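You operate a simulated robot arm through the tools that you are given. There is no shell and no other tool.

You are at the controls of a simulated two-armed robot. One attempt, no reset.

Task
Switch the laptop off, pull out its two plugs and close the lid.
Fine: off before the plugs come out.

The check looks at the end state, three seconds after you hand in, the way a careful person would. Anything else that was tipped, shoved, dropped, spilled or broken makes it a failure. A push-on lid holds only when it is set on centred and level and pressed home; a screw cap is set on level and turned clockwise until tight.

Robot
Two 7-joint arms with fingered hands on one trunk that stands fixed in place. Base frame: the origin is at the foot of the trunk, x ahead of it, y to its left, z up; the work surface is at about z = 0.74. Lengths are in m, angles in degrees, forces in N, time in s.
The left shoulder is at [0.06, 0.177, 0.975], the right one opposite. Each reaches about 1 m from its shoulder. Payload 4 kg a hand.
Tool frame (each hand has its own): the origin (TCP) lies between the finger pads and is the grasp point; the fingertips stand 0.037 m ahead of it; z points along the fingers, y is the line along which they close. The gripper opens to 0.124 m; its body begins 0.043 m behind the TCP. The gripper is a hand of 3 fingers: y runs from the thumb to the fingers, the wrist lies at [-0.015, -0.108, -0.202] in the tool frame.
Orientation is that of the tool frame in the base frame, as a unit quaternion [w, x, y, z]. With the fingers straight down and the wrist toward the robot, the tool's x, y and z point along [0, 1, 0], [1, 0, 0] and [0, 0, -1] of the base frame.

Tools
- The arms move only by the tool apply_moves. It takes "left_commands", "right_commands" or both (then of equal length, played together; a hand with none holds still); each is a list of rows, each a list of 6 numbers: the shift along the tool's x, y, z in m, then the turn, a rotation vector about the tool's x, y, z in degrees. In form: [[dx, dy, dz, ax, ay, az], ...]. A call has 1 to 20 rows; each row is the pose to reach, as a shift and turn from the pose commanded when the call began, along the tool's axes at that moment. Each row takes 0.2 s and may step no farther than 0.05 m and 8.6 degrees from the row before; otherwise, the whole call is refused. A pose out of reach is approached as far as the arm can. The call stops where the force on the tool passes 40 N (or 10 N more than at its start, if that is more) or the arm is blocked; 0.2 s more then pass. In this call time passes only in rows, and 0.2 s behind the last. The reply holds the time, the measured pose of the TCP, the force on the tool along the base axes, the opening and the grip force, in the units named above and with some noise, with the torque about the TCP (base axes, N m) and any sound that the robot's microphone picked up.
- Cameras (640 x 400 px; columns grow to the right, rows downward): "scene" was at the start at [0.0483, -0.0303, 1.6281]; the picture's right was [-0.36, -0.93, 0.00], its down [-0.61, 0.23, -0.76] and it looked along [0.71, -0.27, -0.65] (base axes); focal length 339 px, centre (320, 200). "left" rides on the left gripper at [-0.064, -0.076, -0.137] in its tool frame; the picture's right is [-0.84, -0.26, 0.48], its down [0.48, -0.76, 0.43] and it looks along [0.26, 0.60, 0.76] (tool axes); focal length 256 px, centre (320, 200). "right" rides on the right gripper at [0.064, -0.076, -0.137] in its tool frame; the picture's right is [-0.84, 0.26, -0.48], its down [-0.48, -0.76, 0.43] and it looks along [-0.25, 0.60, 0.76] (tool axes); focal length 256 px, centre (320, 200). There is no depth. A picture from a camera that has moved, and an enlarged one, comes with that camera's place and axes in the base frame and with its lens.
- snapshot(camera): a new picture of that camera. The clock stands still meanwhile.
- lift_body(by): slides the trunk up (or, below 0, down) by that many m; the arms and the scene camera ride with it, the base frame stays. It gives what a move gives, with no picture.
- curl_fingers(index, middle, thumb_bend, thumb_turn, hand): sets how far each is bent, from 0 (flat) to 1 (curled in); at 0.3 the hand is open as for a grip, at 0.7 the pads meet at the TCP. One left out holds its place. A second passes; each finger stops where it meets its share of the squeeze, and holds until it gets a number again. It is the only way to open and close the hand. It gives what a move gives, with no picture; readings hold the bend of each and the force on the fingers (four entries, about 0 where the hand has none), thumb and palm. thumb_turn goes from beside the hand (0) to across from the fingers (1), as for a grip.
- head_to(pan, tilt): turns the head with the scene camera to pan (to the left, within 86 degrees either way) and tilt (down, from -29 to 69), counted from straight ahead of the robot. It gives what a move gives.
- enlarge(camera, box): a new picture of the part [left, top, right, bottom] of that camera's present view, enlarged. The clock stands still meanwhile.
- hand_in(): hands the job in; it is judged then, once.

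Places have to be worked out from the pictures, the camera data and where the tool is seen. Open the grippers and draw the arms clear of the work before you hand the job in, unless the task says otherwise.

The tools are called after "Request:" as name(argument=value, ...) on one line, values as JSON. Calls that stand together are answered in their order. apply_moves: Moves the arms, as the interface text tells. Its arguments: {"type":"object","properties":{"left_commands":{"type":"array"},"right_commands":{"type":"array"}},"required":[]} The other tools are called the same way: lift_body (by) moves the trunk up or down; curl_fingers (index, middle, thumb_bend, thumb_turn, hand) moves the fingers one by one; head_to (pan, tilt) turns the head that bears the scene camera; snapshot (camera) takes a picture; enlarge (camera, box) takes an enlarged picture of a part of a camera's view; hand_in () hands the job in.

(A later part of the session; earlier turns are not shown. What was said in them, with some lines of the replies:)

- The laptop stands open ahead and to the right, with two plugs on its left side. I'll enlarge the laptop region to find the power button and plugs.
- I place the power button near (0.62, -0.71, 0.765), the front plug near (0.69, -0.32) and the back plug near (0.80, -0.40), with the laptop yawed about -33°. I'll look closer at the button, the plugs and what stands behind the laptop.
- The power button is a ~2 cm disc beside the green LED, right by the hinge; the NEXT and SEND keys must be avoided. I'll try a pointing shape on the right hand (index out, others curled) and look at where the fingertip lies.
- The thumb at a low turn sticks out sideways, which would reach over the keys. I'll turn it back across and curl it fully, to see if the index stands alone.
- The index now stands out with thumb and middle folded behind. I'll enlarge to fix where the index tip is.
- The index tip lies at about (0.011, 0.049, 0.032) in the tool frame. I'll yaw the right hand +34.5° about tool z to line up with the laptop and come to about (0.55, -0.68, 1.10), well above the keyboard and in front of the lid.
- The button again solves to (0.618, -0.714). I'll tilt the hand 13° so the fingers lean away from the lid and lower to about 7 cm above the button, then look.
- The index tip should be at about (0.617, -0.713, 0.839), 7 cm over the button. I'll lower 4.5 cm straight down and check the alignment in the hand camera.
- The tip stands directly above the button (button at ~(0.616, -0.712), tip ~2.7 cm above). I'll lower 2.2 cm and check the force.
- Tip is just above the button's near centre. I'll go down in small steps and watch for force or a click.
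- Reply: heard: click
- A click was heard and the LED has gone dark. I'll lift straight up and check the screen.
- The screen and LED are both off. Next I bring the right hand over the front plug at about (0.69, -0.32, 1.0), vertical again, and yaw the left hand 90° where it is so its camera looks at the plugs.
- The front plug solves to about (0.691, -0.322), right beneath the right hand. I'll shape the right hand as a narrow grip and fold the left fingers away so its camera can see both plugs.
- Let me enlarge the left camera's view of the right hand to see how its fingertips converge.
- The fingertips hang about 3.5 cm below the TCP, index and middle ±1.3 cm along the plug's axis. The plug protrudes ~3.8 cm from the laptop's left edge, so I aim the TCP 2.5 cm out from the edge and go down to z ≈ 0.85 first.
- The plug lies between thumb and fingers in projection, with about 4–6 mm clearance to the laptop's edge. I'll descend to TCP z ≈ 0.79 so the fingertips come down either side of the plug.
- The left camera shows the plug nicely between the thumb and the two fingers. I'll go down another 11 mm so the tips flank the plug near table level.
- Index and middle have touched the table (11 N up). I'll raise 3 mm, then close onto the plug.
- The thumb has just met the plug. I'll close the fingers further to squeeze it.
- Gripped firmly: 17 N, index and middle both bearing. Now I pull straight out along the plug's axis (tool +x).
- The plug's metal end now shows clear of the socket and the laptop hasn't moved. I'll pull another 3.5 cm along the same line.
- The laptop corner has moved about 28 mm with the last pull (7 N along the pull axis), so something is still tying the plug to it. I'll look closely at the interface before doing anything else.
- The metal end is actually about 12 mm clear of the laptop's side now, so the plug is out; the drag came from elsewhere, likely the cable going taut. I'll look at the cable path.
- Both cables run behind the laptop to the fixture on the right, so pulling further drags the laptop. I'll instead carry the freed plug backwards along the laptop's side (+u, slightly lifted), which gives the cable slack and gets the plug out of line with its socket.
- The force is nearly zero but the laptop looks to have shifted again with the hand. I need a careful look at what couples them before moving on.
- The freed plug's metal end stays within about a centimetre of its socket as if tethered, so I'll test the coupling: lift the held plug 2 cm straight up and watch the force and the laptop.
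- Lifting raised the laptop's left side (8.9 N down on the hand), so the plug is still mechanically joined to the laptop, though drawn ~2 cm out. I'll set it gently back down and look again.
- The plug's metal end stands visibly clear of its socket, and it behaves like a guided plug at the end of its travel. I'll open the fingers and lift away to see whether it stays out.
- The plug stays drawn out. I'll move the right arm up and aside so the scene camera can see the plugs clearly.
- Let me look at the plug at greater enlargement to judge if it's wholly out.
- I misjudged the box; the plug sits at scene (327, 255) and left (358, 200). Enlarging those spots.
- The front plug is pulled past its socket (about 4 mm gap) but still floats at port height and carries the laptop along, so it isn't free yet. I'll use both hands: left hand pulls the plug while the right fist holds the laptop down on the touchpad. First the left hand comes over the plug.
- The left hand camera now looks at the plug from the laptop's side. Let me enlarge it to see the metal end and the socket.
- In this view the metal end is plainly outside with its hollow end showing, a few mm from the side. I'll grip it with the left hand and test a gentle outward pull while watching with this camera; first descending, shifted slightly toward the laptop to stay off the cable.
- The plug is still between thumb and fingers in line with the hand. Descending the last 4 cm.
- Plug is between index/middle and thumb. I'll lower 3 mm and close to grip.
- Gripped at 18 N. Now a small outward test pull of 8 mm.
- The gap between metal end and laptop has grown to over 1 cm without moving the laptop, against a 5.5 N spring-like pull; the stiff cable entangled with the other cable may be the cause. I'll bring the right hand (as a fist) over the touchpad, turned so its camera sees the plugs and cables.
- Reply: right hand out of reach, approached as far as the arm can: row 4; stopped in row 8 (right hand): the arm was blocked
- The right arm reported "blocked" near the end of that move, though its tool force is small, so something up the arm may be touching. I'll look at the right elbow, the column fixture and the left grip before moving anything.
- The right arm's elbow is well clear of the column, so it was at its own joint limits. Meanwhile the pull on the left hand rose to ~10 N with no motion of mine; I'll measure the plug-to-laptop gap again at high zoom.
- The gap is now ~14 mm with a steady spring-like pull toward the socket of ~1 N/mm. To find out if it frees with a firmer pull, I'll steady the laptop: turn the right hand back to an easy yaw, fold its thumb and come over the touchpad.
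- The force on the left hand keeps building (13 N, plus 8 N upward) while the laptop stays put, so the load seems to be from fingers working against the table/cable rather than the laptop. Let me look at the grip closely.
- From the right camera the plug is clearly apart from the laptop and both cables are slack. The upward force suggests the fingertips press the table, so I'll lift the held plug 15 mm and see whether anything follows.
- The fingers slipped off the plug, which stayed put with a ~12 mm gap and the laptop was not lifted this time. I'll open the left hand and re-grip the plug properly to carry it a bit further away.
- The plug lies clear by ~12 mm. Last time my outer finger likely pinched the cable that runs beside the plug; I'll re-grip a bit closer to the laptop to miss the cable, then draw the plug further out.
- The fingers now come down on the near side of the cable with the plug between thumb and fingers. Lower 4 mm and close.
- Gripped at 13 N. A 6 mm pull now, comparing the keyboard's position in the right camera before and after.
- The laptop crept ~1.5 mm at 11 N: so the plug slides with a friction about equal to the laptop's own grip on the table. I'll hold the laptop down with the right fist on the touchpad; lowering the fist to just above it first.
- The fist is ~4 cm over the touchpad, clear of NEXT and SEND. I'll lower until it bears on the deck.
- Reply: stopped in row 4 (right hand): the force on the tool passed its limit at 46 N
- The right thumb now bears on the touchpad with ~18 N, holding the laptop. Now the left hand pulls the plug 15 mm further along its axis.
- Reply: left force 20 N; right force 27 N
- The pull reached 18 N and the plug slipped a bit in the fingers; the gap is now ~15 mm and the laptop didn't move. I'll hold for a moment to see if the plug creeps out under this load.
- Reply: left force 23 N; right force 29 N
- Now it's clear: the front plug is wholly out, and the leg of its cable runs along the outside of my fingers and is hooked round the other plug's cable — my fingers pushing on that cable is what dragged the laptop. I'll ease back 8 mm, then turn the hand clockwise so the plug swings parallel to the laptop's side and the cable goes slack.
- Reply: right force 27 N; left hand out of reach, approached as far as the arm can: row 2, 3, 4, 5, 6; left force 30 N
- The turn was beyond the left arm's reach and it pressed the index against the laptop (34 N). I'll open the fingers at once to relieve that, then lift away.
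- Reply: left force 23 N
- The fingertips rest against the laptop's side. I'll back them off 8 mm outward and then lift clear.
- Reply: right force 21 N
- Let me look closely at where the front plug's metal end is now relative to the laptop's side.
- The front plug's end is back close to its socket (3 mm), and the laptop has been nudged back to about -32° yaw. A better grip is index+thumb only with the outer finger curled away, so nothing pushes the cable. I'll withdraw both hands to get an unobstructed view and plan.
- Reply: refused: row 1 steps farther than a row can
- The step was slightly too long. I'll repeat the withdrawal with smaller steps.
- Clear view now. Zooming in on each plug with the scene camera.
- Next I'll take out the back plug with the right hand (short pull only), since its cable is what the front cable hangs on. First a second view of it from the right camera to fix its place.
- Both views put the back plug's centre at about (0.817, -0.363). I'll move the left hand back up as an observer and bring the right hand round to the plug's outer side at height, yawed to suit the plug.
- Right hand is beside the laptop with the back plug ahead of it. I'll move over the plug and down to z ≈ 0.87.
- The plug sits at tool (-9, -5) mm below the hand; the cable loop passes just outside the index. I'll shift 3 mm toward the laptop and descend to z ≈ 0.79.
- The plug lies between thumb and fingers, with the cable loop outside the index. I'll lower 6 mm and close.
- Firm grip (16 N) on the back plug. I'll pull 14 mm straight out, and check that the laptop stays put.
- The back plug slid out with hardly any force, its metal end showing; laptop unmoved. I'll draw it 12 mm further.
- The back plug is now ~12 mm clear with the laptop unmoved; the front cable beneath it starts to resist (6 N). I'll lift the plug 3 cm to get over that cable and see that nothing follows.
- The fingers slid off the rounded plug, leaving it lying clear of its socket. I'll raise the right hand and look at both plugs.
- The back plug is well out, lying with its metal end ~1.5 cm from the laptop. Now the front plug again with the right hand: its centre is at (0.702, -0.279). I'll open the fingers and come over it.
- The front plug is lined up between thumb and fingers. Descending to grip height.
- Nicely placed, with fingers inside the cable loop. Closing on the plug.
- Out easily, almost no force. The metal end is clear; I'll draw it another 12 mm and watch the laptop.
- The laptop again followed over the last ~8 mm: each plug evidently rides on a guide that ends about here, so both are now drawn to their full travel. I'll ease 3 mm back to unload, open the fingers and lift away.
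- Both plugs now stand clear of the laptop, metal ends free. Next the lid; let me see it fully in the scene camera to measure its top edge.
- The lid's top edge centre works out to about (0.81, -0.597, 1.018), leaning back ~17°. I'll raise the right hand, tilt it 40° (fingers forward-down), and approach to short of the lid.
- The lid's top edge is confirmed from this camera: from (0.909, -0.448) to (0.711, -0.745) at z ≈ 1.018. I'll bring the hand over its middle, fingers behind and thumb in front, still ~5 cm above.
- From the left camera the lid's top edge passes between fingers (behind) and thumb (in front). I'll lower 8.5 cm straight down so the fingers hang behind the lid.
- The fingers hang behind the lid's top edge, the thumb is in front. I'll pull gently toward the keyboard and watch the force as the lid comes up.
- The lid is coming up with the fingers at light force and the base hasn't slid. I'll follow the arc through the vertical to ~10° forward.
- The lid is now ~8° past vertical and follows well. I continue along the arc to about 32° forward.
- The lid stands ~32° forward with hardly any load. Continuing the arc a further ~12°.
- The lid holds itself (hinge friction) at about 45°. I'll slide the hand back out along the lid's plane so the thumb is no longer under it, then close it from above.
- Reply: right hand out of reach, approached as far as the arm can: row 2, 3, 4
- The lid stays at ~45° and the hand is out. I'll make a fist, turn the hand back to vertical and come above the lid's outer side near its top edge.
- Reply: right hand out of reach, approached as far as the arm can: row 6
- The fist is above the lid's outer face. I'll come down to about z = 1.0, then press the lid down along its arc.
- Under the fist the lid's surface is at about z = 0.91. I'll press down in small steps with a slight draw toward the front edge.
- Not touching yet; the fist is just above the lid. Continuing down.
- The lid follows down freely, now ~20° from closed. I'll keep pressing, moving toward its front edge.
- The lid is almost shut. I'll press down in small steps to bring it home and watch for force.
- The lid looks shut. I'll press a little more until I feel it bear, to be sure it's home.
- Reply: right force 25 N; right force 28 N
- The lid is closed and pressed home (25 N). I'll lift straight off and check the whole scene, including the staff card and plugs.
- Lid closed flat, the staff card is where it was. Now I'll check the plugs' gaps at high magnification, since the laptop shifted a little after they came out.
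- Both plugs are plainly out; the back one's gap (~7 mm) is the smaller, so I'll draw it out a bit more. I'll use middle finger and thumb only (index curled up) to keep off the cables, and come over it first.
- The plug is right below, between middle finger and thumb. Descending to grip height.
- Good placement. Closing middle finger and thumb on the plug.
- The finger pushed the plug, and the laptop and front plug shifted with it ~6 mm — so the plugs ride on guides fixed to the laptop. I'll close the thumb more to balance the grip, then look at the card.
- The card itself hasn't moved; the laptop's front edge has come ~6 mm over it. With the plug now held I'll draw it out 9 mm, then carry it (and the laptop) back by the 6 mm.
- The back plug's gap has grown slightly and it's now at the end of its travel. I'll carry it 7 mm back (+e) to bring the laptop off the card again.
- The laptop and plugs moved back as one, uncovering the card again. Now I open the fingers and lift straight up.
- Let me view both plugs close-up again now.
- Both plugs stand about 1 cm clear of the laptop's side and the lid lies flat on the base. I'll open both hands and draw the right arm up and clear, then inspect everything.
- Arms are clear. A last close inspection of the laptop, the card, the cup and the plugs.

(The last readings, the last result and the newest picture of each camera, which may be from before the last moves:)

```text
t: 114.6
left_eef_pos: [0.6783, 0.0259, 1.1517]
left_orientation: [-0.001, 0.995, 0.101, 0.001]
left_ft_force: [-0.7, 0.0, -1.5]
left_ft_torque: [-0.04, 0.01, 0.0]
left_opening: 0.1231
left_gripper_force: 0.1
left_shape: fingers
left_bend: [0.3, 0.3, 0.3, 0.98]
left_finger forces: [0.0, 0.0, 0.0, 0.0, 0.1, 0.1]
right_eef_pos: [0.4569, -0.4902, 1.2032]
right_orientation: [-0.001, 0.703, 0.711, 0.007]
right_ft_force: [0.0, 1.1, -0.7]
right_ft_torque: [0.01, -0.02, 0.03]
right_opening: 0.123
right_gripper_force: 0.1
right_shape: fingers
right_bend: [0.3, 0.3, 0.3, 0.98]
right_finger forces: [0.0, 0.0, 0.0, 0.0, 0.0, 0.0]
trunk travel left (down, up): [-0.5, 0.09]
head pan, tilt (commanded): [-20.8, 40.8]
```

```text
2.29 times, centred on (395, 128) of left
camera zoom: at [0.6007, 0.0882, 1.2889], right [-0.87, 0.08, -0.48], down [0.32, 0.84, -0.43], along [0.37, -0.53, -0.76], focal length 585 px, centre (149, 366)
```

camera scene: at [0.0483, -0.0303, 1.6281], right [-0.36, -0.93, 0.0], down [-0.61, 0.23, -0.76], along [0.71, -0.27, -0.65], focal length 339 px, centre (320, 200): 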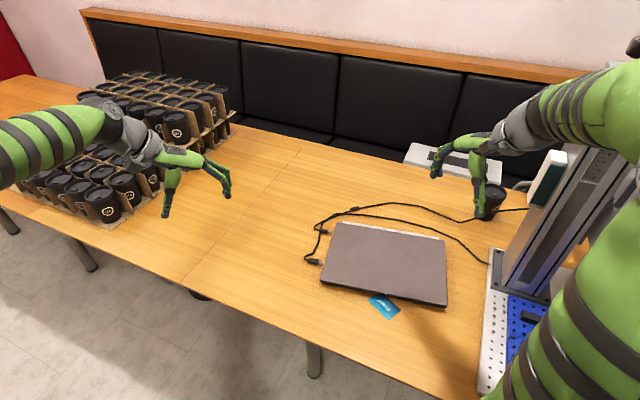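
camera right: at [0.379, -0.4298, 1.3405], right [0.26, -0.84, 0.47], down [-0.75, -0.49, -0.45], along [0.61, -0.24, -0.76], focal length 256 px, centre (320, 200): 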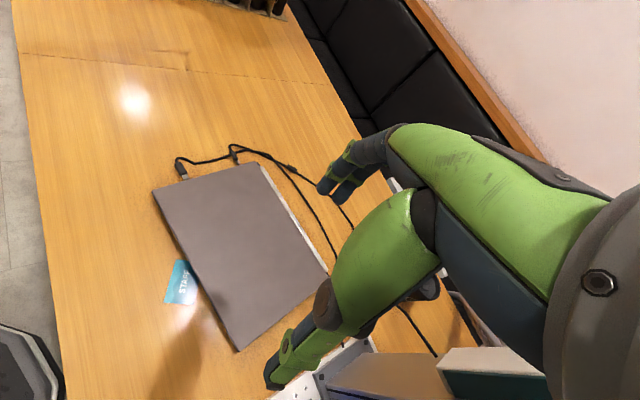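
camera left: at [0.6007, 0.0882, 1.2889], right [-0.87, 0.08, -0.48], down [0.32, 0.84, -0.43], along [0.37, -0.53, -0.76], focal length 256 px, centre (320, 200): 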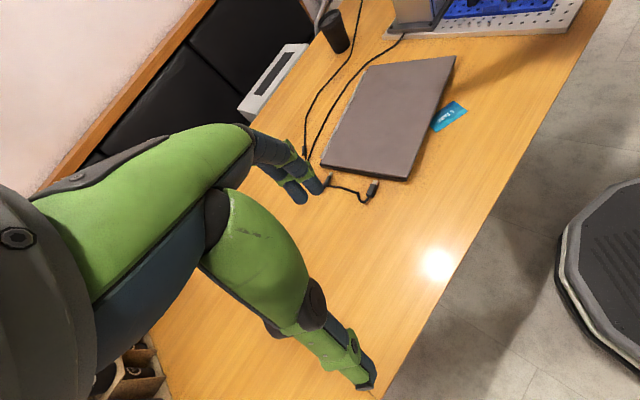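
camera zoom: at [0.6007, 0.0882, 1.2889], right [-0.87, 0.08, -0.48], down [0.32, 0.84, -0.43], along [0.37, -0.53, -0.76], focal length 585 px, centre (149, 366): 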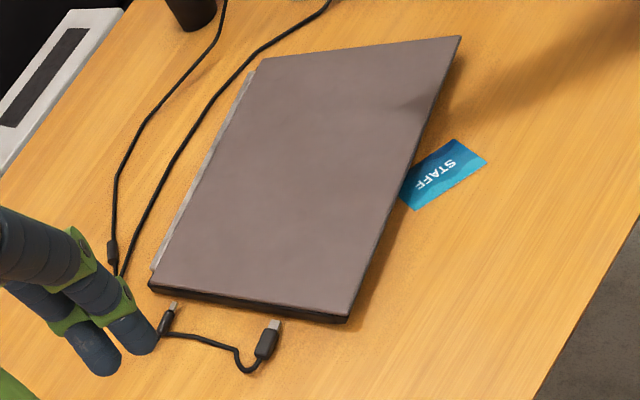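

Screen off, lid closed flat, both plugs clear of their sockets, card and cup where they were, both hands open and clear. I hand the job in.

Request:
hand_in()

```text
The job is handed in.
```

I switched the laptop off first, then pulled out both plugs and closed the lid, and handed the job in. The result of the check has not been reported to me.

- **Power:** The button clicked, and both the screen and the green light went dark before either plug came out.
- **Plugs:** Both plugs are visibly out, each with its metal end about 1 cm clear of the laptop's side. They would not come further: past that point, pulling a plug dragged the laptop along with it. I could not tell whether they can separate completely.
- **Lid:** It is closed flat, and I pressed it home with about 25 N.
- **Laptop position:** It ended up several centimetres to the left of where it started and was turned slightly along the way, because the plugs dragged it. I also pressed a finger against its side at 34 N when one turn went beyond the left arm's reach.
- **Other items:** The cup and the staff card are where they were. The laptop's front edge now covers one corner of the card.

Both hands are open and clear of the work.
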